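You operate a simulated robot arm through the tools that you are given. There is no shell and no other tool. Be economical: measure what you need, move in short steps, check, and stop when the job is done.

You run a simulated robot arm. Do the job below in one go: nothing can be reset, and whatever is moved stays where it is left.

Task
Shut the black machine down and take out handles one and two.
Fine: power switch off first, then let the steam out through the red-sleeved wand over the drip tray till the black needle stands at 0; shut the knob; lay both handles on its cup tray.
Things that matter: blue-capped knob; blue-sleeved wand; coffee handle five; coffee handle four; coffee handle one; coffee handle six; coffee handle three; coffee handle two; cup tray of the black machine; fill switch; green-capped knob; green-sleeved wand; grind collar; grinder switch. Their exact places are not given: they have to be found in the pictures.

Only the result counts: the job must be done as asked and must still hold three seconds after the hand-in. Knocking over, shifting, dropping, spilling or breaking anything else fails it.

Robot
A 7-joint arm with a fingered hand on a trunk, on a base that drives. Base frame: it is fixed to the floor where the robot stands at the start and does not move with it; the origin is under the middle of the robot, x ahead of it, y to its left, z up; the surface under the hand at the start is at about z = 0.695. Units: m, degrees, N and s.
With the tool pointing down near the work surface it reaches from about 0.34 to 0.72 m from the robot's upright axis, wherever it stands. Its first joint turns from -69.0 to 172.0 degrees. Places, roughly: blue-capped knob [0.9, -0.4, 0.6]; blue-sleeved wand [1, -0.4, 0.5]; coffee handle five [1.25, -0.75, 0.5]; coffee handle four [1.25, -0.5, 0.5]; coffee handle six [1.5, -1, 0.5]; cup tray of the black machine [0.9, 0, 0.7]; fill switch [0.6, 0, 0.6]; green-capped knob [1.5, -1.1, 0.7]; green-sleeved wand [1.5, -1.1, 0.6]; grind collar [1.9, -1.1, 0.7]; grinder switch [1.7, -1.2, 0.6]; main dial [1.2, -0.7, 0.7]; power switch [0.6, 0, 0.6]; red-sleeved wand [0.5, 0.2, 0.5]; warmer switch [0.7, 0, 0.6]; water knob [1.1, -0.5, 0.7]. Payload 3.4 kg.
The TCP is the grasp point between the finger pads, 0.025 m short of the fingertips. In the tool frame z runs along the fingers and y along their closing line. The gripper opens to 0.088 m. The gripper's body begins 0.029 m behind the TCP. The gripper is a hand of 4 fingers: y runs from the thumb to the fingers, the wrist lies at [-0.013, -0.097, -0.162] in the tool frame, and closing takes about 1.5 s.
Orientation is that of the tool frame in the base frame, as a unit quaternion [x, y, z, w]. With the fingers straight down and the wrist toward the robot, the tool's x, y and z point along [0, 1, 0], [1, 0, 0] and [0, 0, -1] of the base frame.

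Tools
- The arm moves only by the tool apply_moves. Its argument "moves" is a list of rows, each a list of 7 numbers: the finger opening in m, from 0 to 0.088, then the shift along the base's x, y, z in units of 25 mm (1.0 is 25 mm), then the turn, a rotation vector about the base's x, y, z in units of 6 degrees (1.0 is 6 degrees). In form: [[grip, x, y, z, rx, ry, rz], ...]. A call has 1 to 10 rows; each row shifts and turns the commanded pose from where the row before left it. A call with a number of a shift or a turn outside -1 to 1 is refused whole. A row lasts 0.2 s, in which the tool goes at most 0.05 m and 8.6 degrees; a call with a longer step from one row to the next is refused whole, and so is a gripper value outside its range. Where a pose cannot be reached the arm comes as near as it can. A force on the tool above 40 N (or 10 N above the force at the start of the call, whichever is more), or a blocked arm, ends the call early, and 0.2 s more pass. Each finger travels about 0.108 m/s and halts on what it meets, pressing with about 26 N; the grip force reading is that of the motor and also rises with nothing between the fingers. The clock runs only during rows and for 0.2 s after the last one: add rows that do not move to give the fingers time. It gives the time, the measured TCP pose, the force on the tool (base axes), the opening and the grip force at its end, in the units of the frame above (readings bear some noise), with the torque about the TCP (base axes, N m) and any sound that the robot's microphone picked up.
- Cameras (640 x 400 px; columns grow to the right, rows downward): "scene" is now at [0.1314, -0, 1.1574]; the picture's right is [0.00, -1.00, 0.00], its down [-0.70, -0.00, -0.71] and it looks along [0.71, 0.00, -0.70] (base axes); focal length 248 px, centre (320, 200). "wrist" rides on the gripper at [0.064, -0.083, -0.098] in the tool frame; the picture's right is [-0.62, 0.37, -0.69], its down [-0.71, -0.63, 0.30] and it looks along [-0.32, 0.68, 0.65] (tool axes); focal length 265 px, centre (320, 200).
- get_image(camera): a new picture of that camera. No time passes.
- lift_body(by): slides the trunk up (or, below 0, down) by that many m; the arm and the scene camera ride with it, the base frame stays. It gives what a move gives, with no picture.
- steer(legs): drives the robot by 1 to 6 legs, each [ahead, left, turn to the left] in m, m and degrees, along the robot's own axes; the way and the turn of a leg run together, so that a leg with both is an arc; at most 1.5 m and 180 degrees a leg. The arm and the cameras ride along, it lands a little off, and it stops where it bumps. It gives what a move gives.
- hand_shape(shape): the hand has 4 fingers and takes this shape, open, in about a second: jaw (thumb against the fingers, like two jaws); tri (thumb and two fingers); tip (a fingertip pinch); poke (one finger out to press); point (the index stretched); flat (the hand flat); cup (the hand cupped); fist (a fist). The gripper value then closes the fingers along that shape, each until it touches; the sizes above hold for jaw. It gives what a move gives, with no picture.
- pan_tilt(pan, tilt): turns the head with the scene camera to pan (to the left, within 86 degrees either way) and tilt (down, from -29 to 69), counted from straight ahead of the robot. It gives what a move gives.
- measure_at(camera, pixels): for up to 12 pixels [column, row] of the newest picture of that camera ("zoom" is the newest enlarged one), the place [x, y, z] in the base frame of the surface seen there, good to about 0.002 m. No time passes.
- enlarge(camera, box): a new picture of the part [left, top, right, bottom] of that camera's present view, enlarged. No time passes.
- close_job(): hands the job in; it is judged then, once.

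Keep the steps short. Do not move on a guess: measure, check each grasp and each placing, and mend mistakes. In all there are 80 turns and 52 pictures (those below and enlarged ones count). Leave the gripper open and the arm clear of the work at the hand-in unless told otherwise, and finish with a single line.

The tools are called after "Call:" as name(argument=value, ...) on one line, values as JSON. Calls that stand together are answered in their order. apply_moves: Moves the arm, as the interface text tells. Its arguments: {"type":"object","properties":{"moves":{"type":"array"}},"required":["moves"]} The other tools are called the same way: lift_body (by) slides the trunk up or down; hand_shape (shape) gives the hand a shape; steer (legs) drives the base; pan_tilt (pan, tilt) turns the head that bears the scene camera; get_image (camera) takes a picture; measure_at (camera, pixels) gives the place of the surface under pixels of a picture; enlarge (camera, box) takes an enlarged picture of a part of a camera's view; close_job () hands the job in.

At the start:

```text
time: 0.0
ee_pos: [0.5407, 0.0871, 0.9018]
tool_rot: [0.707, 0.707, -0.001, 0.001]
force: [0.1, -0.5, 0.3]
wrist_torque: [0.01, -0.02, -0.02]
opening: 0.0876
grip_force: 0.1
shape: jaw
trunk travel left (down, up): [-0.475, 0.365]
robot x, y, heading: [0.0011, -0.0015, 0.0]
head pan, tilt: [0.0, 44.8]
```

scene: 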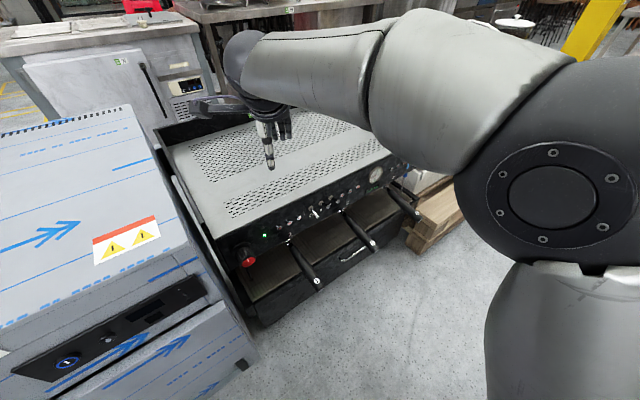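
wrist: 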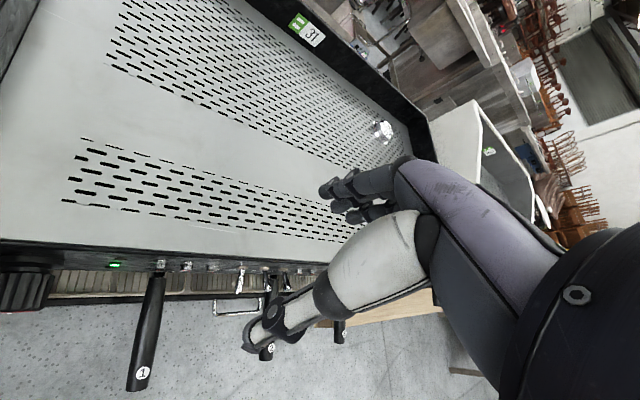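

I see the black machine ahead with handles 1, 2 and 3, a red knob on the left at about (248,262), and a green lamp. I'll enlarge its front to find the switches.

Call:
enlarge(camera="scene", box=[210, 150, 450, 300])

Call:
measure_at(camera="scene", pixels=[[248, 262], [265, 237], [318, 282], [372, 244], [418, 214], [377, 172], [315, 211], [240, 215], [350, 150], [290, 243], [385, 185]])

```text
2.67 times, centred on (330, 225) of scene
```

zoom: 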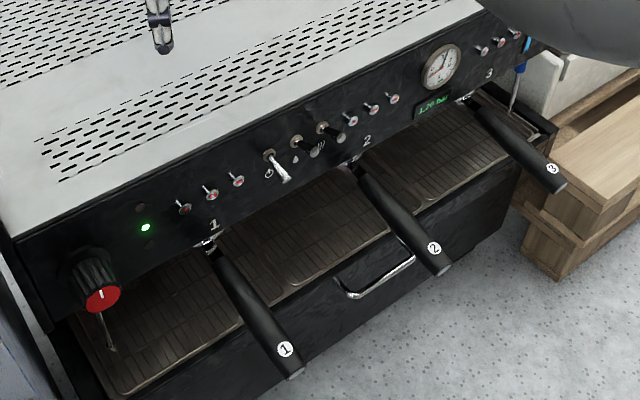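

```text
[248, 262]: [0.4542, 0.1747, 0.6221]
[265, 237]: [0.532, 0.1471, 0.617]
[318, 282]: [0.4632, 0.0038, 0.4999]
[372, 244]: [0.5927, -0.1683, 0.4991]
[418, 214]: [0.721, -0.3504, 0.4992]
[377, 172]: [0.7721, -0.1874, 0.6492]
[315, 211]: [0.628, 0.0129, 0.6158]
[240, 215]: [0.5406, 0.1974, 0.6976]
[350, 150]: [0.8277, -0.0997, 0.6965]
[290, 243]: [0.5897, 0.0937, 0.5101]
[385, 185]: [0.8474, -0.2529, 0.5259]
```

The switch trio sits mid-panel. I'll zoom on it, the gauge and the red knob.

Call:
enlarge(camera="scene", box=[300, 180, 348, 210])

Call:
enlarge(camera="scene", box=[355, 155, 403, 185])

Call:
enlarge(camera="scene", box=[220, 220, 300, 290])

```text
13.33 times, centred on (324, 195) of scene
```

zoom: 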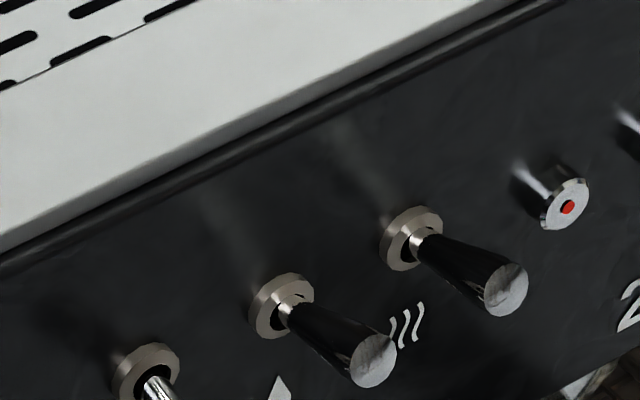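

```text
13.33 times, centred on (379, 170) of scene
```

zoom: 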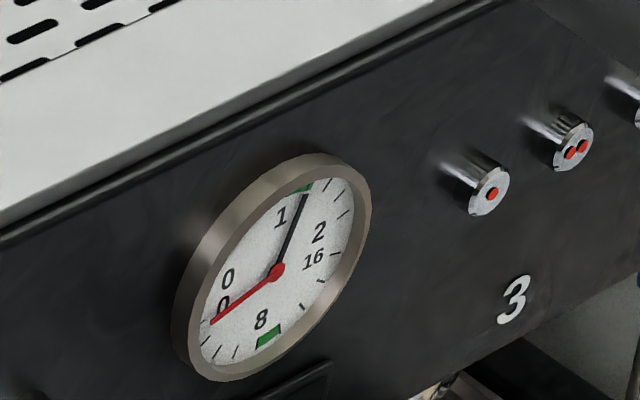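

```text
5.71 times, centred on (260, 255) of scene
```

zoom: 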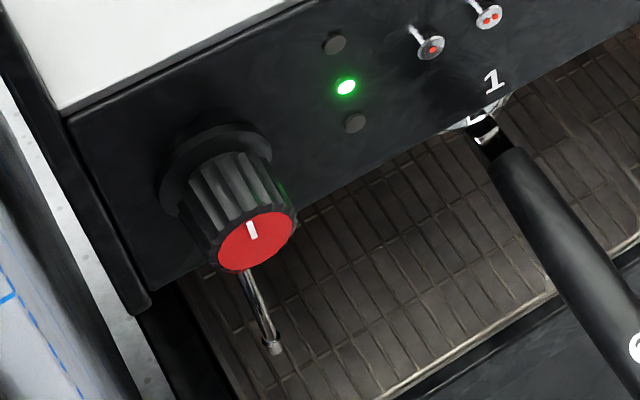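

The black needle is near 1.2, the power lever is the leftmost (chrome) of the three, and the handle sockets face diagonally: panel outward normal is about (-0.81,-0.58). I'll drive sideways to stand square in front, then turn 36° left.

Call:
steer(legs=[[0.122, -0.22, 0], [0, 0, 36]])

Call:
get_image(camera="scene")

Call:
enlarge(camera="scene", box=[160, 200, 480, 400])

```text
time: 3.5
ee_pos: [0.5096, 0.1688, 0.9016]
tool_rot: [0.458, 0.889, 0.0, 0.0]
force: [-0.2, -0.1, -0.6]
wrist_torque: [-0.04, 0.01, 0.0]
opening: 0.0876
grip_force: 0.1
shape: jaw
trunk travel left (down, up): [-0.475, 0.365]
robot x, y, heading: [0.1238, -0.2202, 35.5]
head pan, tilt: [0.0, 44.8]
```

```text
45 pictures are left
```

scene: 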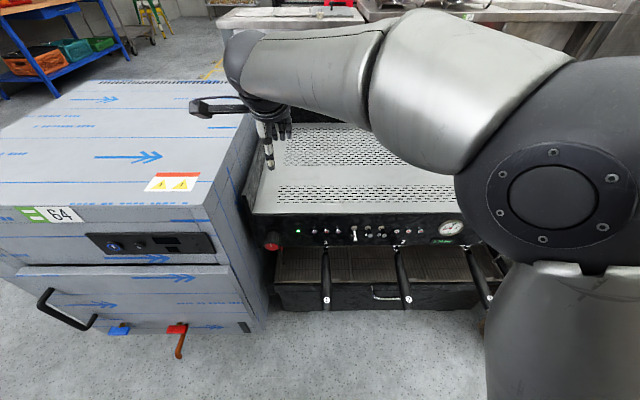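

```text
2.00 times, centred on (320, 300) of scene
```

zoom: 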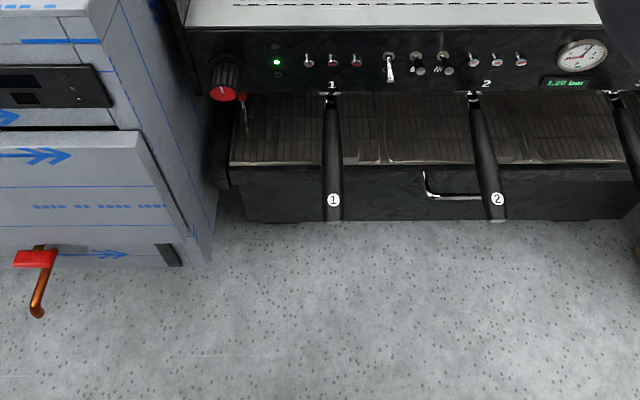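

Now square to the machine. I'll zoom on the knob/wand and on the switches, and measure them.

Call:
enlarge(camera="scene", box=[256, 222, 304, 282])

Call:
measure_at(camera="scene", pixels=[[271, 247], [282, 265], [280, 256], [326, 300], [325, 275], [325, 250], [407, 300], [402, 275], [397, 250], [300, 180], [300, 203], [252, 205]])

Call:
enlarge(camera="scene", box=[340, 220, 396, 255])

Call:
measure_at(camera="zoom", pixels=[[165, 130], [170, 180], [172, 215], [155, 70], [300, 150], [430, 150], [260, 220], [60, 200], [400, 70]])

```text
6.67 times, centred on (280, 252) of scene
```

zoom: 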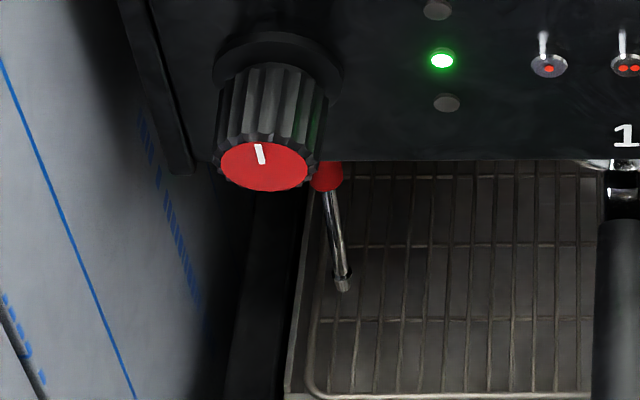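

```text
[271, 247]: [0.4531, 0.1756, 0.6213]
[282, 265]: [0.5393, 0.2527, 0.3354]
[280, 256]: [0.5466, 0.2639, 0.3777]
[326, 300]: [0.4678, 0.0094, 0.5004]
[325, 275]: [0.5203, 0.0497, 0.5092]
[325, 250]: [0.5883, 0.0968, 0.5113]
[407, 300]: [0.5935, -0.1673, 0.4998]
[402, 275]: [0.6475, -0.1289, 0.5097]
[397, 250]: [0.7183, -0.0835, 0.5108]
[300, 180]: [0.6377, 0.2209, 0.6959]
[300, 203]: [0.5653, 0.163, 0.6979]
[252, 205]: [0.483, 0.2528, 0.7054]
```

```text
11.43 times, centred on (368, 238) of scene
```

zoom: 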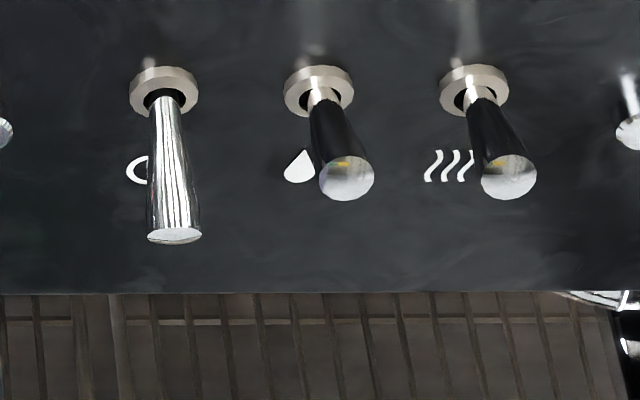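

```text
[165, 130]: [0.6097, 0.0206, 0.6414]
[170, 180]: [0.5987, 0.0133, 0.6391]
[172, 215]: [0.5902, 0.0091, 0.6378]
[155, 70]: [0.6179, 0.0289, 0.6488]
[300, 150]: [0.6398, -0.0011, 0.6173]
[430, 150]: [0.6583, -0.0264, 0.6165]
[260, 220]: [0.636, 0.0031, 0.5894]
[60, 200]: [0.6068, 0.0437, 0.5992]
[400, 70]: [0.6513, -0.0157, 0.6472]
```

The chrome power lever is longer-looking than the black ones; I'll measure its tip and the black ones' tips to learn the tilts.

Call:
measure_at(camera="zoom", pixels=[[174, 237], [172, 225], [347, 178], [330, 115], [340, 150], [510, 178], [485, 115], [503, 150], [320, 72], [165, 95]])

Call:
get_image(camera="wrist")

```text
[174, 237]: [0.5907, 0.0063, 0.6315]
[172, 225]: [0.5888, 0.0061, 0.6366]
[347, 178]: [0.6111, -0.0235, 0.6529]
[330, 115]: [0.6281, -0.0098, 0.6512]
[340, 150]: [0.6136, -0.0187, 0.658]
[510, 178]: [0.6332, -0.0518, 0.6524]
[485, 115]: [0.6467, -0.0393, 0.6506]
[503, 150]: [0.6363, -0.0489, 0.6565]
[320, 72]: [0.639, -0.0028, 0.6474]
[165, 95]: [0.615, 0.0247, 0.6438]
```

```text
41 pictures are left
```

wrist: 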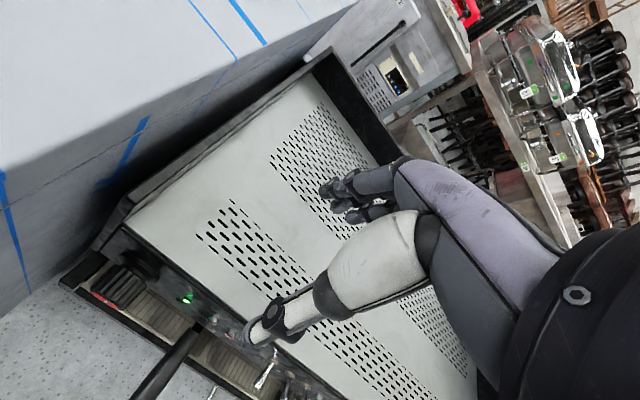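

The power lever points down (tip z≈0.632) while the other two point up (z≈0.653), so it must be flicked up. I'll back up for wrist room and pitch the tool to point at the machine.

Call:
steer(legs=[[-0.13, 0, 0]])

Call:
hand_shape(shape="poke")

Call:
apply_moves(moves=[[0.0, 0, 0, 0, 0.709, -0.993, 0], [0.0, 0, 0, 0, 0.709, -0.993, 0], [0.0, 0, 0, 0, 0.709, -0.993, 0], [0.0, 0, 0, 0, 0.709, -0.993, 0], [0.0, 0, 0, 0, 0.709, -0.993, 0], [0.0, 0, 0, 0, 0.709, -0.993, 0], [0.0, 0, 0, 0, 0.709, -0.993, 0], [0.0, 0, 0, 0, 0.709, -0.993, 0], [0.0, 0, 0, 0, 0.709, -0.993, 0]])

Call:
get_image(camera="scene")

Call:
get_image(camera="wrist")

```text
time: 4.8
ee_pos: [0.4053, 0.0937, 0.9018]
tool_rot: [0.456, 0.89, 0.0, 0.0]
force: [0.3, -0.3, -0.6]
wrist_torque: [-0.01, -0.01, 0.03]
opening: 0.0876
grip_force: 0.0
shape: jaw
trunk travel left (down, up): [-0.475, 0.365]
robot x, y, heading: [0.0157, -0.2928, 35.9]
head pan, tilt: [0.0, 44.8]
```

```text
time: 5.7
ee_pos: [0.4048, 0.0952, 0.9008]
tool_rot: [0.458, 0.889, -0.001, 0.0]
force: [-0.8, -0.7, 0.3]
wrist_torque: [-0.02, 0.01, 0.03]
opening: 0.0001
grip_force: 0.0
shape: poke
trunk travel left (down, up): [-0.475, 0.365]
robot x, y, heading: [0.0154, -0.2888, 35.6]
head pan, tilt: [0.0, 44.8]
```

```text
time: 7.7
ee_pos: [0.4073, 0.0923, 0.9145]
tool_rot: [0.388, 0.74, 0.493, 0.242]
force: [-0.7, 0.1, 0.5]
wrist_torque: [0.05, 0.04, 0.02]
opening: 0.0
grip_force: 26.2
shape: jaw
trunk travel left (down, up): [-0.475, 0.365]
robot x, y, heading: [0.0153, -0.2922, 35.9]
head pan, tilt: [0.0, 44.8]
```

```text
40 pictures are left
```

scene: 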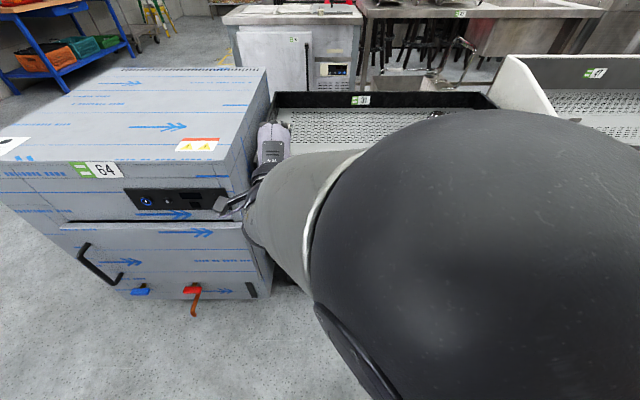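

```text
39 pictures are left
```

wrist: 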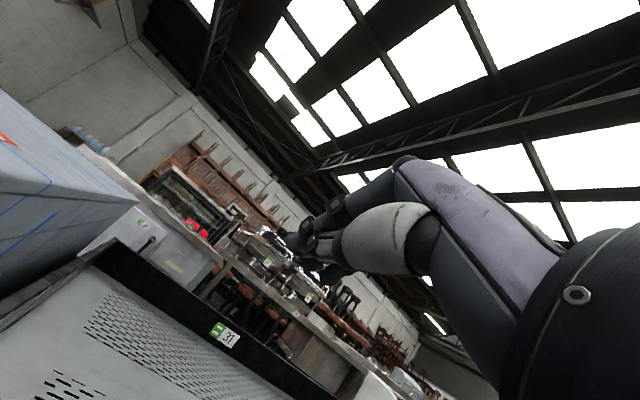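

The shape changed back to jaw because of my zero grip value, and the low trunk makes the arm block the camera. I'll set poke again, raise the trunk, finish the pitch, and bring the hand down in front of the power lever (still well clear of it).

Call:
hand_shape(shape="poke")

Call:
lift_body(by=0.25)

Call:
apply_moves(moves=[[0.088, 0.69, -0.957, -0.5, 0.709, -0.993, 0], [0.088, 0.69, -0.957, -0.5, 0.709, -0.993, 0], [0.088, 0.69, -0.957, -0.5, 0.709, -0.993, 0], [0.088, 0.69, -0.957, -1, 0.2, -0.28, 0], [0.088, 0.69, -0.957, -1, 0, 0, 0], [0.088, 0.69, -0.957, -1, 0, 0, 0], [0.088, 0, 0, -1, 0, 0, 0], [0.088, 0, 0, -1, 0, 0, 0], [0.088, 0, 0, -1, 0, 0, 0]])

Call:
get_image(camera="scene")

```text
time: 8.6
ee_pos: [0.4091, 0.091, 0.9094]
tool_rot: [0.393, 0.741, 0.488, 0.243]
force: [0.7, 0.2, 0.2]
wrist_torque: [-0.02, -0.03, 0.01]
opening: 0.0
grip_force: 0.1
shape: poke
trunk travel left (down, up): [-0.475, 0.365]
robot x, y, heading: [0.0205, -0.2915, 35.7]
head pan, tilt: [0.0, 44.8]
```

```text
time: 11.2
ee_pos: [0.4098, 0.0909, 1.1574]
tool_rot: [0.393, 0.742, 0.487, 0.242]
force: [-0.3, 0.9, 0.4]
wrist_torque: [0.02, 0.01, 0.01]
opening: 0.0
grip_force: 0.0
shape: poke
trunk travel left (down, up): [-0.725, 0.115]
robot x, y, heading: [0.0172, -0.2948, 35.9]
head pan, tilt: [0.0, 44.8]
```

```text
time: 13.2
ee_pos: [0.4897, 0.0304, 0.9947]
tool_rot: [0.324, 0.631, 0.626, 0.325]
force: [-0.9, -0.5, -0.1]
wrist_torque: [0.0, -0.01, 0.02]
opening: 0.0
grip_force: 0.0
shape: poke
out of reach, approached as far as the arm can: row 5, 6, 7, 8, 9
trunk travel left (down, up): [-0.725, 0.115]
robot x, y, heading: [0.016, -0.296, 35.9]
head pan, tilt: [0.0, 44.8]
```

```text
38 pictures are left
```

scene: 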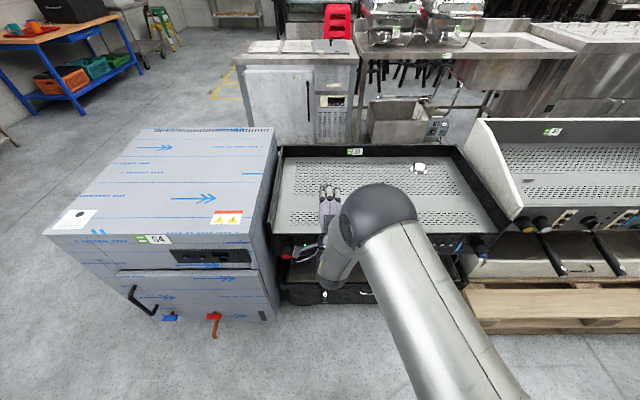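

That palm-up pose cannot go low with the trunk up. I'll roll the tool 90° about its pointing axis so the wrist is on the right, which should suit the arm.

Call:
apply_moves(moves=[[0.088, 0, 0, 0.5, -0.972, -0.703, 0], [0.088, 0, 0, 0.5, -0.972, -0.703, 0], [0.088, 0, 0, 0.5, -0.972, -0.703, 0], [0.088, 0, 0, 0, -0.972, -0.703, 0], [0.088, 0, 0, 0, -0.972, -0.703, 0], [0.088, 0, 0, 0, -0.972, -0.703, 0], [0.088, 0, 0, 0, -0.972, -0.703, 0], [0.088, 0, 0, 0, -0.972, -0.703, 0], [0.088, 0, 0, 0, -0.972, -0.703, 0], [0.088, 0, 0, 0, -0.972, -0.703, 0]])

Call:
apply_moves(moves=[[0.088, 0, 0, -0.5, -0.972, -0.703, 0], [0.088, 0, 0, -0.5, -0.972, -0.703, 0], [0.088, 0, 0, -1, -0.486, -0.351, 0], [0.088, 0, 0, -1, 0, 0, 0], [0.088, 0, 0, -1, 0, 0, 0], [0.088, 0, 0, 0, 0, 0, 0]])

Call:
get_image(camera="scene")

```text
time: 14.8
ee_pos: [0.3864, -0.0072, 0.9687]
tool_rot: [0.144, 0.777, 0.332, 0.515]
force: [-0.4, -0.2, 0.0]
wrist_torque: [0.03, -0.01, 0.03]
opening: 0.0
grip_force: 0.0
shape: poke
out of reach, approached as far as the arm can: row 3, 4, 5, 6, 7, 8
trunk travel left (down, up): [-0.725, 0.115]
robot x, y, heading: [0.0158, -0.291, 35.6]
head pan, tilt: [0.0, 44.8]
stopped in row 8: the arm was blocked; the commanded pose is now the measured one
```

```text
time: 16.2
ee_pos: [0.3493, -0.0003, 0.9171]
tool_rot: [0.048, 0.764, 0.236, 0.598]
force: [-0.1, 0.6, -0.4]
wrist_torque: [-0.02, 0.0, 0.03]
opening: 0.0002
grip_force: 0.0
shape: poke
out of reach, approached as far as the arm can: row 2, 3, 4, 5
trunk travel left (down, up): [-0.725, 0.115]
robot x, y, heading: [0.0182, -0.2941, 35.7]
head pan, tilt: [0.0, 44.8]
```

```text
37 pictures are left
```

scene: 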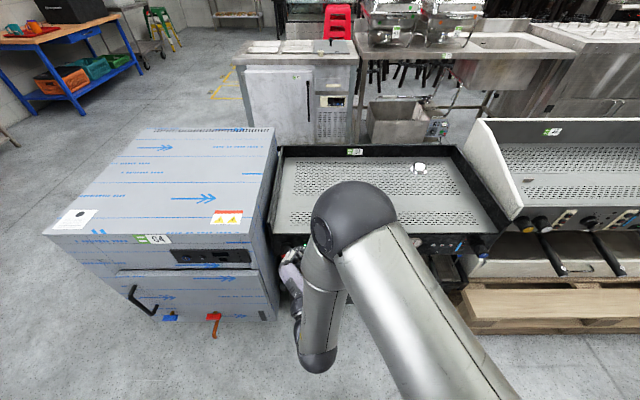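

The arm is folded with a high elbow. A lower trunk with the arm reaching straight forward should suit a horizontal tool. I'll check where the elbow is before lowering.

Call:
measure_at(camera="scene", pixels=[[345, 190], [325, 230], [320, 360], [290, 285], [400, 260], [450, 340]])

Call:
steer(legs=[[-0.22, 0, 0]])

```text
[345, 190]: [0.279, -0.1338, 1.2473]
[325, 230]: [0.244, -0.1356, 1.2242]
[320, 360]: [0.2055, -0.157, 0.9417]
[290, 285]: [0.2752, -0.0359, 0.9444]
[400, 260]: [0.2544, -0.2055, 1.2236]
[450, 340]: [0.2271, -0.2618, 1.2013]
```

```text
time: 17.9
ee_pos: [0.1699, -0.1315, 0.9166]
tool_rot: [0.052, 0.764, 0.235, 0.599]
force: [0.2, 0.1, -0.4]
wrist_torque: [0.01, 0.01, 0.05]
opening: 0.0
grip_force: 0.0
shape: poke
trunk travel left (down, up): [-0.725, 0.115]
robot x, y, heading: [-0.1656, -0.4253, 35.3]
head pan, tilt: [0.0, 44.8]
```

Elbow is clear of the machine. Now I'll lower the trunk so the shoulder is about at working height.

Call:
lift_body(by=-0.45)

Call:
apply_moves(moves=[[0.088, 0.5, 0.3, 0.6, -0.4, -0.3, 0.4], [0.088, 0.6, 0.4, 0.6, -0.4, -0.3, 0.4], [0.088, 0.6, 0.4, 0.6, -0.4, -0.3, 0.4], [0.088, 0.6, 0.4, 0.6, -0.4, -0.3, 0.4], [0.088, 0.6, 0.4, 0.6, -0.4, -0.3, 0.4], [0.088, 0.6, 0.4, 0.6, -0.4, -0.3, 0.4], [0.088, 0.6, 0.4, 0.6, -0.4, -0.3, 0.4], [0.088, 0.6, 0.4, 0.6, -0.4, -0.3, 0.2]])

Call:
get_image(camera="scene")

```text
refused: -0.45 is not a number from -0.4 to 0.4
```

```text
time: 18.8
ee_pos: [0.155, -0.1165, 0.9133]
tool_rot: [-0.036, 0.819, 0.169, 0.547]
force: [1.5, 0.5, -0.7]
wrist_torque: [0.02, 0.0, 0.01]
opening: 0.0
grip_force: 0.1
shape: poke
out of reach, approached as far as the arm can: row 1, 2, 3, 4
trunk travel left (down, up): [-0.725, 0.115]
robot x, y, heading: [-0.1662, -0.4202, 35.3]
head pan, tilt: [0.0, 44.8]
stopped in row 4: the arm was blocked; the commanded pose is now the measured one
```

```text
36 pictures are left
```

scene: 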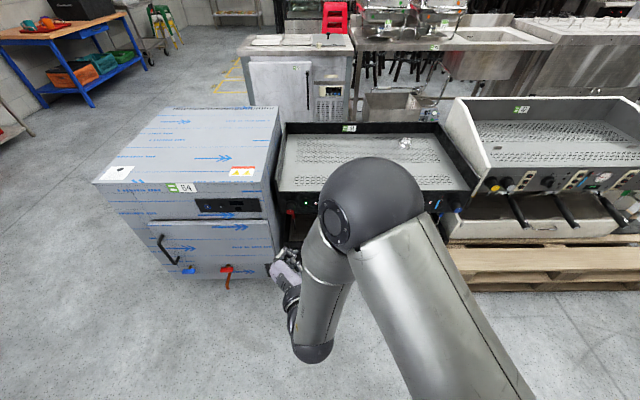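

Rolling that way hits a wrist limit. I'll roll back to the earlier wrist-low pose (tool pitched about 66°), which reached fine, and lower the trunk afterwards.

Call:
apply_moves(moves=[[0.088, 0.3, 0.2, 0, 0.926, 0.539, -0.229], [0.088, 0.3, 0.2, 0, 0.926, 0.539, -0.229], [0.088, 0.3, 0.2, 0, 0.926, 0.539, -0.229], [0.088, 0.3, 0.2, 0, 0.926, 0.539, -0.229], [0.088, 0.3, 0.2, 0, 0.926, 0.539, -0.229], [0.088, 0.3, 0.2, 0, 0.926, 0.539, -0.229], [0.088, 0.3, 0.2, 0, 0.926, 0.539, -0.229], [0.088, 0.3, 0.2, 0, 0.926, 0.539, -0.229], [0.088, 0.3, 0.2, 0, 0.926, 0.539, -0.229], [0.088, 0, 0, 0, 0.926, 0.539, -0.229]])

Call:
apply_moves(moves=[[0.088, 0, 0, 0, 0.926, 0.539, -0.229], [0.088, 0, 0, 0, 0, 0, 0]])

Call:
lift_body(by=-0.3)

Call:
get_image(camera="scene")

```text
time: 21.0
ee_pos: [0.2189, -0.0715, 0.9134]
tool_rot: [0.356, 0.76, 0.466, 0.28]
force: [-1.1, -0.1, -1.0]
wrist_torque: [-0.02, -0.06, 0.02]
opening: 0.0
grip_force: 0.1
shape: poke
trunk travel left (down, up): [-0.725, 0.115]
robot x, y, heading: [-0.1592, -0.4176, 35.3]
head pan, tilt: [0.0, 44.8]
```

```text
time: 21.6
ee_pos: [0.2196, -0.072, 0.9111]
tool_rot: [0.391, 0.74, 0.489, 0.246]
force: [0.8, -0.2, 0.5]
wrist_torque: [-0.02, -0.01, -0.01]
opening: 0.0
grip_force: 0.0
shape: poke
trunk travel left (down, up): [-0.725, 0.115]
robot x, y, heading: [-0.1641, -0.4279, 35.4]
head pan, tilt: [0.0, 44.8]
```

```text
time: 24.6
ee_pos: [0.2198, -0.0713, 0.6142]
tool_rot: [0.391, 0.74, 0.489, 0.247]
force: [-0.2, -0.7, 0.4]
wrist_torque: [-0.01, 0.0, 0.04]
opening: 0.0002
grip_force: 0.0
shape: poke
trunk travel left (down, up): [-0.425, 0.415]
robot x, y, heading: [-0.1687, -0.4225, 35.4]
head pan, tilt: [0.0, 44.8]
```

```text
35 pictures are left
```

scene: 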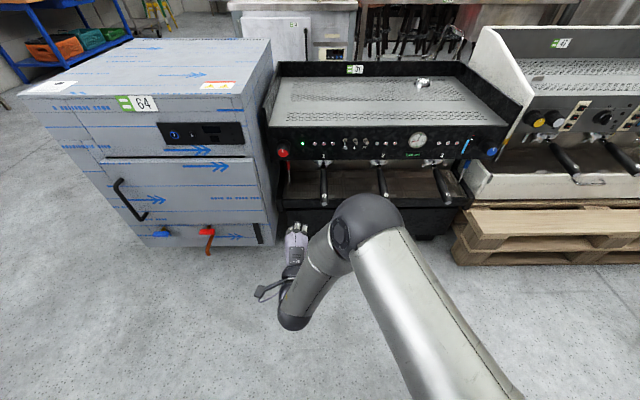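

Very good view now, and the pose reaches. I'll zoom on the hand to find the poking fingertip.

Call:
enlarge(camera="scene", box=[264, 205, 328, 265])

Call:
measure_at(camera="zoom", pixels=[[300, 115], [320, 115], [340, 120], [350, 130], [310, 110], [330, 112], [280, 125]])

Call:
enlarge(camera="scene", box=[260, 130, 340, 210])

Call:
measure_at(camera="scene", pixels=[[283, 152], [288, 180], [300, 185], [324, 195], [383, 193], [352, 146], [322, 165], [380, 165], [350, 190]])

```text
6.67 times, centred on (296, 235) of scene
```

zoom: 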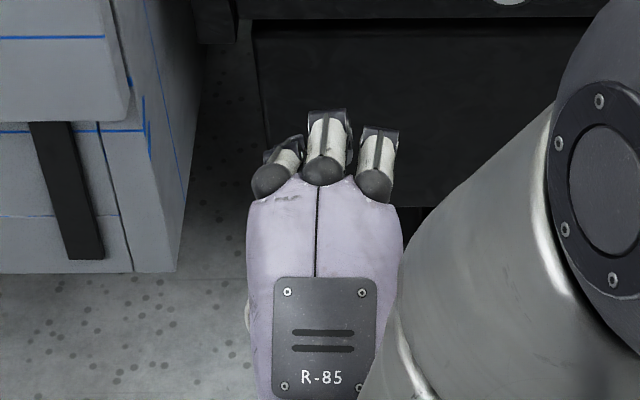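

```text
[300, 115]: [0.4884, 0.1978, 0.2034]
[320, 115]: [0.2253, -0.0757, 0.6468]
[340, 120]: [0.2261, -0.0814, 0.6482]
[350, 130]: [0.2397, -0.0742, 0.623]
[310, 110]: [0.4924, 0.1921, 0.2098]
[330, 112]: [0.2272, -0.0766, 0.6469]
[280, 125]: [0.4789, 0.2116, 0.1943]
```

```text
5.00 times, centred on (300, 170) of scene
```

zoom: 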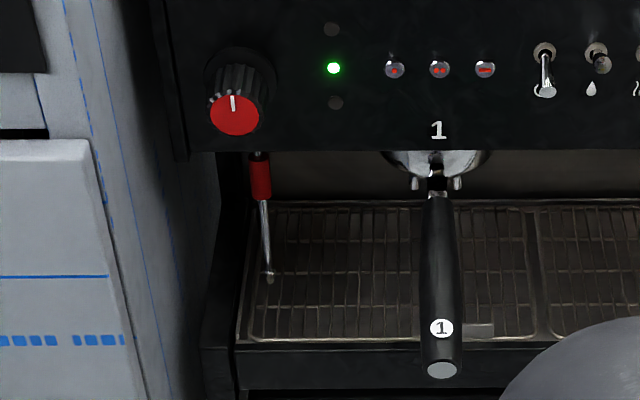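

```text
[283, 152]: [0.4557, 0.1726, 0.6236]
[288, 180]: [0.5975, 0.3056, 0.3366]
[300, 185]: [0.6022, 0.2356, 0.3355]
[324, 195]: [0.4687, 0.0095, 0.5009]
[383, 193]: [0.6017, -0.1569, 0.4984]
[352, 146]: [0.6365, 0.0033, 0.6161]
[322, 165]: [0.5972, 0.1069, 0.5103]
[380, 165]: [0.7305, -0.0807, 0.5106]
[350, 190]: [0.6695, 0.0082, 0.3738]
```

Call:
measure_at(camera="zoom", pixels=[[270, 275], [269, 268], [262, 220], [260, 180], [233, 115], [250, 330], [260, 205], [545, 90], [546, 70], [600, 65]])

Call:
get_image(camera="wrist")

```text
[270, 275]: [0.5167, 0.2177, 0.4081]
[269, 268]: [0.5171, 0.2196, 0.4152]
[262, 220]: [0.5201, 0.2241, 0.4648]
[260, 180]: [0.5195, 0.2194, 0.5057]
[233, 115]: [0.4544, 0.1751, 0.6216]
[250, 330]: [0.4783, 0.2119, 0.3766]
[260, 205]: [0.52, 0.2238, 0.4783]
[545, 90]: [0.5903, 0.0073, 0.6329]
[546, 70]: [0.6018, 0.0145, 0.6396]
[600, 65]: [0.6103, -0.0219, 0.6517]
```

```text
32 pictures are left
```

wrist: 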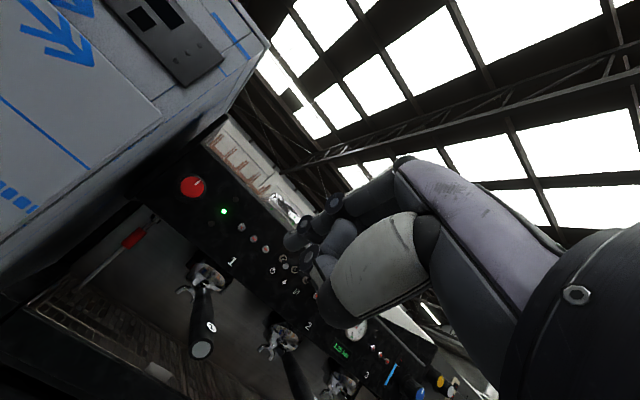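

The wand tip (u≈0.125) already hangs over the drip tray grid, so it need not move. The poke fingertip is hard to make out; I'll use the closed jaw instead, whose tip geometry is known, and look at it.

Call:
hand_shape(shape="tip")

Call:
apply_moves(moves=[[0.0, 0, 0, 0, 0, 0, 0], [0.0, 0, 0, 0, 0, 0, 0], [0.0, 0, 0, 0, 0, 0, 0], [0.0, 0, 0, 0, 0, 0, 0], [0.0, 0, 0, 0, 0, 0, 0], [0.0, 0, 0, 0, 0, 0, 0]])

Call:
get_image(camera="wrist")

Call:
enlarge(camera="scene", box=[264, 205, 328, 265])

```text
time: 25.5
ee_pos: [0.2204, -0.0717, 0.6127]
tool_rot: [0.391, 0.74, 0.489, 0.247]
force: [0.4, 0.8, 0.4]
wrist_torque: [0.04, 0.02, 0.0]
opening: 0.088
grip_force: 0.0
shape: tip
trunk travel left (down, up): [-0.425, 0.415]
robot x, y, heading: [-0.164, -0.4196, 35.2]
head pan, tilt: [0.0, 44.8]
```

```text
time: 26.9
ee_pos: [0.2196, -0.0711, 0.6132]
tool_rot: [0.39, 0.74, 0.49, 0.246]
force: [0.5, -0.3, -0.3]
wrist_torque: [-0.01, 0.01, 0.03]
opening: 0.0001
grip_force: 25.2
shape: tip
trunk travel left (down, up): [-0.425, 0.415]
robot x, y, heading: [-0.1655, -0.4198, 35.2]
head pan, tilt: [0.0, 44.8]
```

```text
31 pictures are left
```

wrist: 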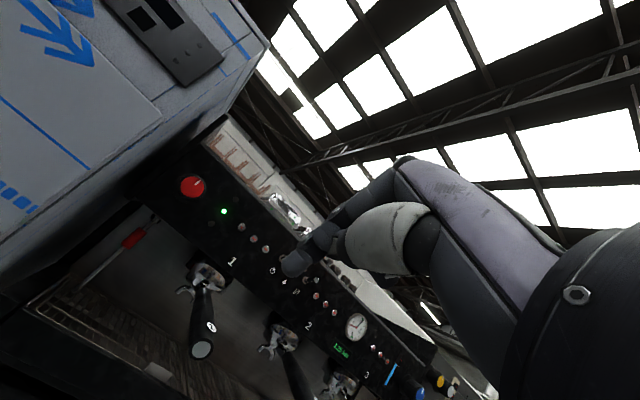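

```text
6.67 times, centred on (296, 235) of scene
```

zoom: 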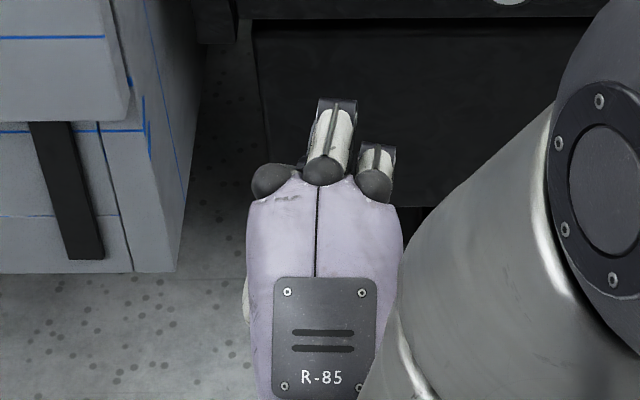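

The tip pinch forms one clean narrow finger, ending 25 mm past the TCP. I'll drive right 0.154 and ahead 0.24 to bring it in front of and just below the power lever.

Call:
steer(legs=[[0, -0.154, 0], [0.24, 0, 0.5]])

Call:
get_image(camera="scene")

```text
time: 29.6
ee_pos: [0.4948, -0.0568, 0.612]
tool_rot: [0.388, 0.742, 0.49, 0.244]
force: [-0.4, -0.7, 0.2]
wrist_torque: [-0.02, -0.02, 0.0]
opening: 0.0003
grip_force: 25.8
shape: tip
trunk travel left (down, up): [-0.425, 0.415]
robot x, y, heading: [0.113, -0.4115, 35.9]
head pan, tilt: [0.0, 44.8]
```

```text
29 pictures are left
```

scene: 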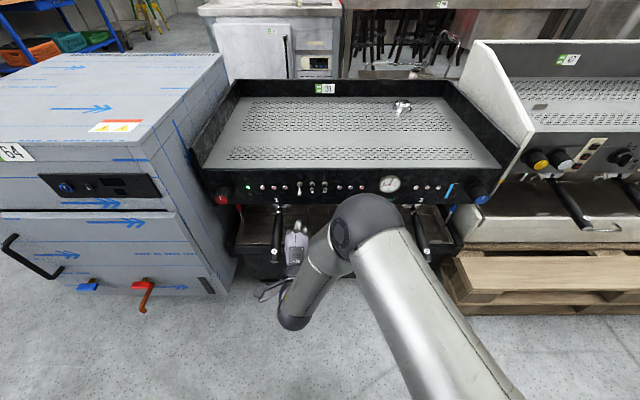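

TCP is 10 cm short of the lever at u≈0.336. I'll slide in under it, at z≈0.598.

Call:
apply_moves(moves=[[0, 0.5, 0.3, -0.3, 0, 0, 0], [0, 0.76, 0.51, -0.26, 0, 0, 0], [0, 0.76, 0.51, 0, 0, 0, 0], [0, 0.76, 0.51, 0, 0, 0, 0], [0, 0.76, 0.51, 0, 0, 0, 0], [0, 0, 0, 0, 0, 0, 0]])

Call:
enlarge(camera="scene", box=[268, 170, 348, 220])

```text
time: 31.0
ee_pos: [0.5831, 0.002, 0.5993]
tool_rot: [0.387, 0.742, 0.49, 0.244]
force: [-1.6, -1.9, 0.1]
wrist_torque: [0.08, -0.05, -0.03]
opening: 0.0
grip_force: 26.0
shape: tip
trunk travel left (down, up): [-0.425, 0.415]
robot x, y, heading: [0.1134, -0.4102, 35.9]
head pan, tilt: [0.0, 44.8]
```

```text
8.00 times, centred on (308, 195) of scene
```

zoom: 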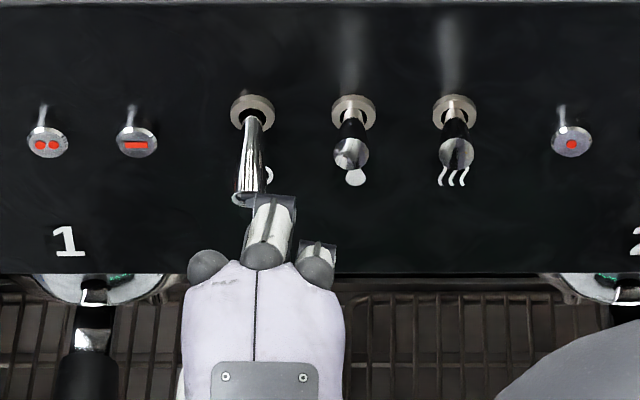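

A slight outward force suggests light contact. I'll measure the finger's top and the lever.

Call:
measure_at(camera="zoom", pixels=[[272, 200], [270, 210], [270, 235], [290, 205], [245, 200], [248, 185], [320, 248]])

```text
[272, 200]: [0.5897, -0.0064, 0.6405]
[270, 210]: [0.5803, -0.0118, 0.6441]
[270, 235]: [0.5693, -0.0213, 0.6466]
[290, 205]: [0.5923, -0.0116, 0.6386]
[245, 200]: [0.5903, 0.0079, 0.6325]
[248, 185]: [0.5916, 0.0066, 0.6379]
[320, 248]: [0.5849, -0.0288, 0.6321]
```

The finger bends down steeply, so it sits in front of the lever rather than under it. Better: back off, open to 35 mm, and straddle the lever with finger above and thumb below.

Call:
apply_moves(moves=[[0.0, -0.89, -0.645, 0, 0, 0, 0], [0.0, -0.89, -0.645, 0, 0, 0, 0], [0.036, 0, 0, 0.66, 0, 0, 0], [0.036, 0, 0, 0.66, 0, 0, 0], [0.036, 0, 0, 0, 0, 0, 0], [0.036, 0, 0, 0, 0, 0, 0]])

Call:
enlarge(camera="scene", box=[268, 170, 348, 220])

Call:
enlarge(camera="wrist", box=[220, 180, 380, 280])

```text
time: 32.4
ee_pos: [0.5407, -0.0304, 0.6338]
tool_rot: [0.387, 0.741, 0.49, 0.245]
force: [0.2, -0.1, 0.3]
wrist_torque: [0.02, 0.03, -0.02]
opening: 0.0358
grip_force: 0.0
shape: tip
trunk travel left (down, up): [-0.425, 0.415]
robot x, y, heading: [0.1143, -0.4115, 35.8]
head pan, tilt: [0.0, 44.8]
```

```text
8.00 times, centred on (308, 195) of scene
```

zoom: 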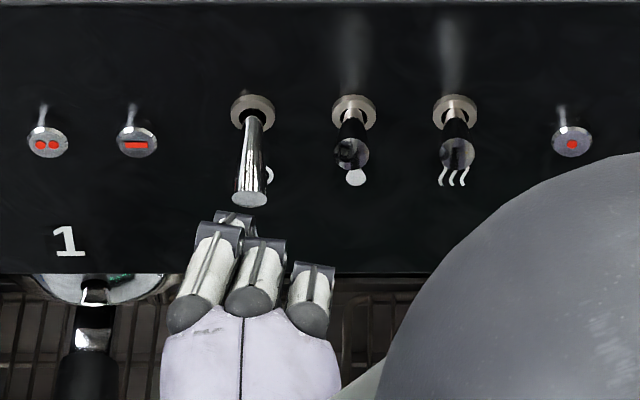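

```text
4.00 times, centred on (300, 230) of wrist
```

zoom: 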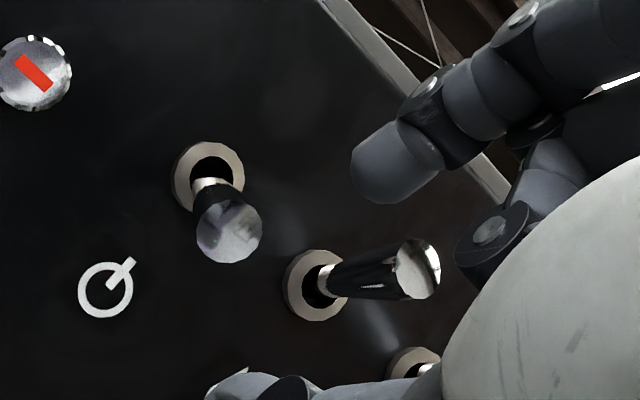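

Call:
enlarge(camera="scene", box=[284, 185, 316, 205])

Call:
measure_at(camera="zoom", pixels=[[245, 170], [225, 170], [265, 180], [225, 200], [290, 235], [255, 80], [285, 120]])

```text
16.00 times, centred on (300, 195) of scene
```

zoom: 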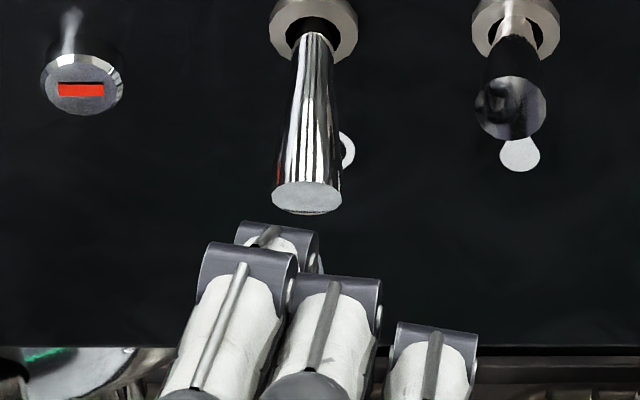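

```text
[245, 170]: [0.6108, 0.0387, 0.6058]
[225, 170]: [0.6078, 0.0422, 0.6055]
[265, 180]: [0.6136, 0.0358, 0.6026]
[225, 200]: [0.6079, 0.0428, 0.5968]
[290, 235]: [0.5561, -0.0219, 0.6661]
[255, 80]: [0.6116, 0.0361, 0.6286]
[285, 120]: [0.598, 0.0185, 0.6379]
```

Index and TCP are aligned with the lever (u≈0.34). I'll widen to 46 mm, rise 8 mm, and advance 54 mm to straddle it.

Call:
apply_moves(moves=[[0.046, 0, 0, 0.32, 0, 0, 0], [0.046, 0.6, 0.43, 0, 0, 0, 0], [0.046, 0.6, 0.43, 0, 0, 0, 0], [0.046, 0.56, 0.4, 0, 0, 0, 0], [0.046, 0, 0, 0, 0, 0, 0]])

Call:
enlarge(camera="wrist", box=[220, 180, 380, 280])

```text
time: 33.6
ee_pos: [0.5835, 0.0001, 0.6401]
tool_rot: [0.387, 0.742, 0.49, 0.245]
force: [-0.1, -0.3, 0.3]
wrist_torque: [0.0, -0.02, 0.03]
opening: 0.0455
grip_force: 0.1
shape: tip
trunk travel left (down, up): [-0.425, 0.415]
robot x, y, heading: [0.1138, -0.4107, 35.6]
head pan, tilt: [0.0, 44.8]
```

```text
4.00 times, centred on (300, 230) of wrist
```

zoom: 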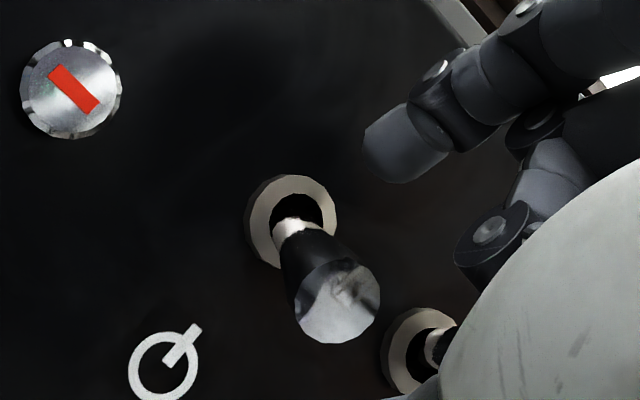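

No contact, lever lies between the finger above and the thumb below. Now lift to flip it up.

Call:
apply_moves(moves=[[0.046, 0, 0, 0.4, 0, 0, 0], [0.046, 0, 0, 0.4, 0, 0, 0], [0.046, 0, 0, 0.4, 0, 0, 0], [0.046, 0, 0, 0.3, 0, 0, 0], [0.046, 0, 0, 0, 0, 0, 0]])

Call:
enlarge(camera="wrist", box=[140, 130, 380, 280])

```text
time: 34.8
ee_pos: [0.5817, 0.0017, 0.6777]
tool_rot: [0.387, 0.741, 0.491, 0.244]
force: [-3.7, -2.6, -0.4]
wrist_torque: [-0.11, 0.12, 0.02]
opening: 0.0481
grip_force: 0.1
shape: tip
trunk travel left (down, up): [-0.425, 0.415]
robot x, y, heading: [0.1189, -0.4079, 35.8]
head pan, tilt: [0.0, 44.8]
```

```text
2.67 times, centred on (260, 205) of wrist
```

zoom: 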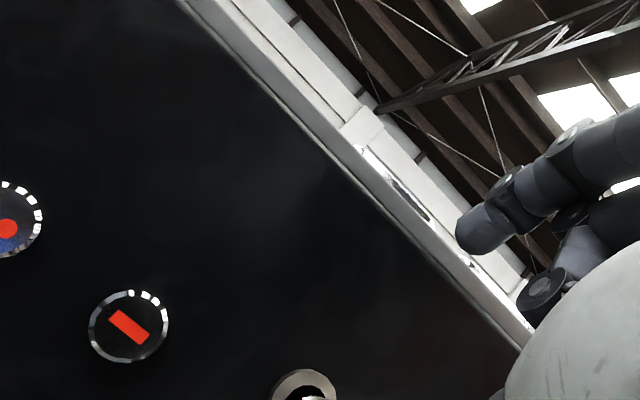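

Call:
enlarge(camera="scene", box=[220, 150, 360, 238])

```text
4.55 times, centred on (290, 194) of scene
```

zoom: 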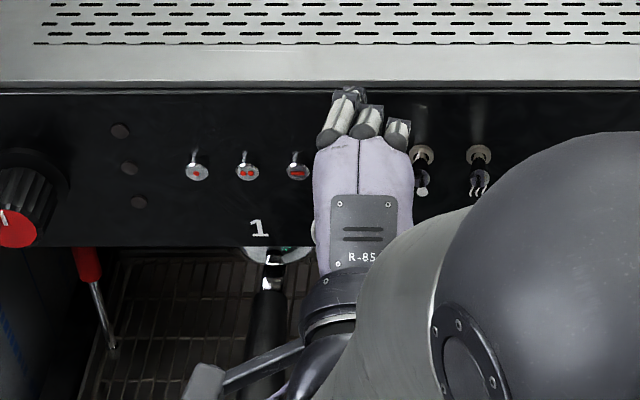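

The green lamp is out: the power is off. I'll back straight out and take a picture to plan the knob.

Call:
apply_moves(moves=[[0.046, -0.4, -0.29, 0, 0, 0, 0], [0.06, -0.89, -0.64, 0, 0, 0, 0], [0.06, -0.89, -0.64, 0, 0, 0, 0], [0.06, -0.89, -0.64, 0, 0, 0, 0], [0.06, -0.89, -0.64, 0, 0, 0, 0], [0.06, 0, 0, 0, 0, 0, 0]])

Call:
get_image(camera="scene")

Call:
measure_at(camera="scene", pixels=[[220, 199], [224, 190], [224, 185], [205, 200], [190, 170], [200, 240], [180, 185], [222, 60], [200, 130], [298, 190], [311, 187], [215, 193]])

```text
time: 36.2
ee_pos: [0.4891, -0.0768, 0.6756]
tool_rot: [0.397, 0.74, 0.486, 0.243]
force: [1.2, 0.0, -0.3]
wrist_torque: [0.02, 0.0, 0.01]
opening: 0.0598
grip_force: 0.1
shape: tip
trunk travel left (down, up): [-0.425, 0.415]
robot x, y, heading: [0.114, -0.405, 35.7]
head pan, tilt: [0.0, 44.8]
```

```text
21 pictures are left
```

scene: 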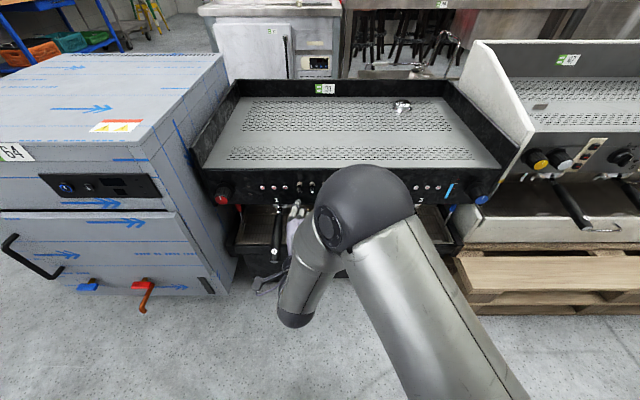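

```text
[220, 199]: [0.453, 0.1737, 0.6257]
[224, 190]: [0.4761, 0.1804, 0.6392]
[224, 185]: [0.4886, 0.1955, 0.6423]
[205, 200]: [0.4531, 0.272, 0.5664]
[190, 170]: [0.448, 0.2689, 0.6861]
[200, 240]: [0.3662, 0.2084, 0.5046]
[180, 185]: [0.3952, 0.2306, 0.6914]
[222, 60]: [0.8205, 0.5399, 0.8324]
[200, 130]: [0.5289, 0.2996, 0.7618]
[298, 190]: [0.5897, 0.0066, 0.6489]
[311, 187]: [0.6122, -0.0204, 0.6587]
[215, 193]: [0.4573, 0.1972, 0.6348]
```

Power lever tip is now at z≈0.649 (up). Knob cap centre ≈ (0.453,0.174,0.624), oven side is 8 cm to its left. I'll pre-roll the hand 25° counter-clockwise so the wrist camera bracket stays off the oven, and drive left 0.2.

Call:
apply_moves(moves=[[0.06, 0, 0, 0, -0.972, -0.703, 0], [0.06, 0, 0, 0, -0.972, -0.703, 0], [0.06, 0, 0, 0, -0.972, -0.703, 0], [0.06, 0, 0, 0, -0.486, -0.351, 0], [0.06, 0, 0, 0, 0, 0, 0]])

Call:
steer(legs=[[0, 0.2, 0]])

Call:
measure_at(camera="scene", pixels=[[165, 212], [205, 285], [212, 290], [160, 180], [228, 270], [195, 250], [222, 195]])

```text
time: 37.4
ee_pos: [0.4912, -0.0754, 0.6755]
tool_rot: [0.285, 0.78, 0.389, 0.399]
force: [-0.1, 0.2, 0.4]
wrist_torque: [0.01, 0.04, 0.01]
opening: 0.0597
grip_force: 0.1
shape: tip
trunk travel left (down, up): [-0.425, 0.415]
robot x, y, heading: [0.115, -0.4074, 35.8]
head pan, tilt: [0.0, 44.8]
```

```text
time: 39.0
ee_pos: [0.3727, 0.0882, 0.6783]
tool_rot: [0.287, 0.777, 0.394, 0.398]
force: [0.3, 0.4, 0.5]
wrist_torque: [-0.05, -0.02, -0.01]
opening: 0.0594
grip_force: 0.1
shape: tip
trunk travel left (down, up): [-0.425, 0.415]
robot x, y, heading: [-0.0033, -0.2442, 35.9]
head pan, tilt: [0.0, 44.8]
```

```text
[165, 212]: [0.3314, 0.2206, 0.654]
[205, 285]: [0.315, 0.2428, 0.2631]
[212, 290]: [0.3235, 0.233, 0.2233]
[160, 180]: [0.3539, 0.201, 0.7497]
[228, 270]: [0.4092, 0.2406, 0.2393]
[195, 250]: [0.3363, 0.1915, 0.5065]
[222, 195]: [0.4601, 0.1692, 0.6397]
```

Oven front is at n≈0.385 so the wrist is clear. I'll line up with the knob axis (u 0.124, z 0.6225) and advance over it with the hand open.

Call:
apply_moves(moves=[[0.06, 0.33, 0.6, -0.75, 0, 0, 0], [0.06, 0.33, 0.6, -0.75, 0, 0, 0], [0.06, 0.32, 0.59, -0.75, 0, 0, 0], [0.06, 0.78, 0.56, 0, 0, 0, 0], [0.06, 0.78, 0.56, 0, 0, 0, 0], [0.06, 0.78, 0.56, 0, 0, 0, 0], [0.06, 0, 0, 0, 0, 0, 0]])

Call:
get_image(camera="wrist")

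```text
time: 40.6
ee_pos: [0.4548, 0.1748, 0.6245]
tool_rot: [0.287, 0.776, 0.395, 0.398]
force: [-6.2, -5.2, 3.3]
wrist_torque: [0.06, -0.09, 0.01]
opening: 0.0597
grip_force: 0.0
shape: tip
trunk travel left (down, up): [-0.425, 0.415]
robot x, y, heading: [-0.0033, -0.2489, 35.8]
head pan, tilt: [0.0, 44.8]
```

```text
20 pictures are left
```

wrist: 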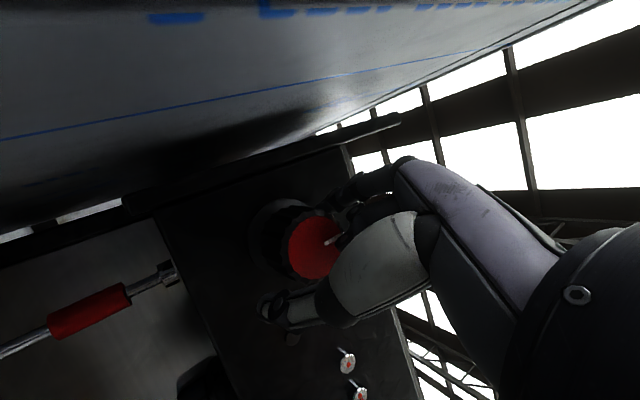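

The knob is between finger and thumb; I feel ~8 N of push, so I'll ease back 5 mm and close.

Call:
apply_moves(moves=[[0.06, -0.16, -0.12, 0, 0, 0, 0], [0.02, 0, 0, 0, 0, 0, 0], [0.02, 0, 0, 0, 0, 0, 0], [0.02, 0, 0, 0, 0, 0, 0], [0.02, 0, 0, 0, 0, 0, 0], [0.02, 0, 0, 0, 0, 0, 0]])

```text
time: 42.0
ee_pos: [0.4512, 0.1719, 0.6231]
tool_rot: [0.288, 0.777, 0.394, 0.398]
force: [0.7, 0.0, 0.1]
wrist_torque: [0.23, -0.39, 0.19]
opening: 0.0382
grip_force: 26.0
shape: tip
trunk travel left (down, up): [-0.425, 0.415]
robot x, y, heading: [-0.0032, -0.248, 35.6]
head pan, tilt: [0.0, 44.8]
```

Gripped at 38 mm. Now I turn counter-clockwise about the knob axis in small steps, watching force, torque and sound.

Call:
apply_moves(moves=[[0.02, 0, 0, 0, -0.81, -0.585, 0], [0.02, 0, 0, 0, -0.81, -0.585, 0], [0.02, 0, 0, 0, -0.81, -0.585, 0], [0.02, 0, 0, 0, -0.81, -0.585, 0], [0.02, 0, 0, 0, 0, 0, 0]])

```text
time: 43.2
ee_pos: [0.4524, 0.172, 0.6231]
tool_rot: [0.165, 0.778, 0.29, 0.533]
force: [-2.5, 1.2, 2.8]
wrist_torque: [0.22, -0.25, 0.29]
opening: 0.0379
grip_force: 26.3
shape: tip
trunk travel left (down, up): [-0.425, 0.415]
robot x, y, heading: [-0.0041, -0.2502, 35.6]
head pan, tilt: [0.0, 44.8]
```

Turned ~24°, no sound yet. I'll continue another 24° and look.

Call:
apply_moves(moves=[[0.02, 0, 0, 0, -0.81, -0.585, 0], [0.02, 0, 0, 0, -0.81, -0.585, 0], [0.02, 0, 0, 0, -0.81, -0.585, 0], [0.02, 0, 0, 0, -0.81, -0.585, 0], [0.02, 0, 0, 0, 0, 0, 0]])

Call:
get_image(camera="wrist")

```text
time: 44.4
ee_pos: [0.4507, 0.1728, 0.6223]
tool_rot: [0.037, 0.744, 0.173, 0.644]
force: [-5.1, 2.9, 1.0]
wrist_torque: [0.12, -0.16, 0.46]
opening: 0.0378
grip_force: 26.3
shape: tip
trunk travel left (down, up): [-0.425, 0.415]
robot x, y, heading: [-0.0007, -0.2509, 35.7]
head pan, tilt: [0.0, 44.8]
```

```text
19 pictures are left
```

wrist: 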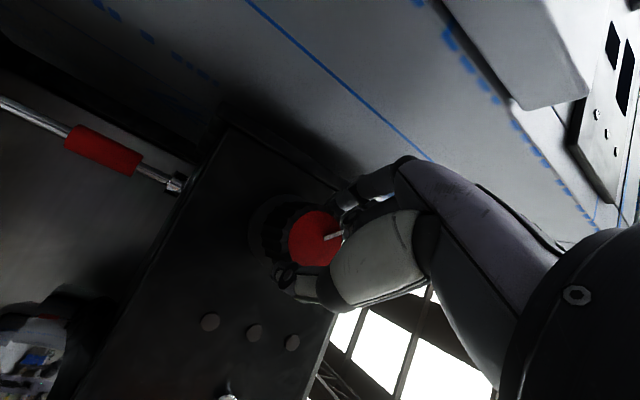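

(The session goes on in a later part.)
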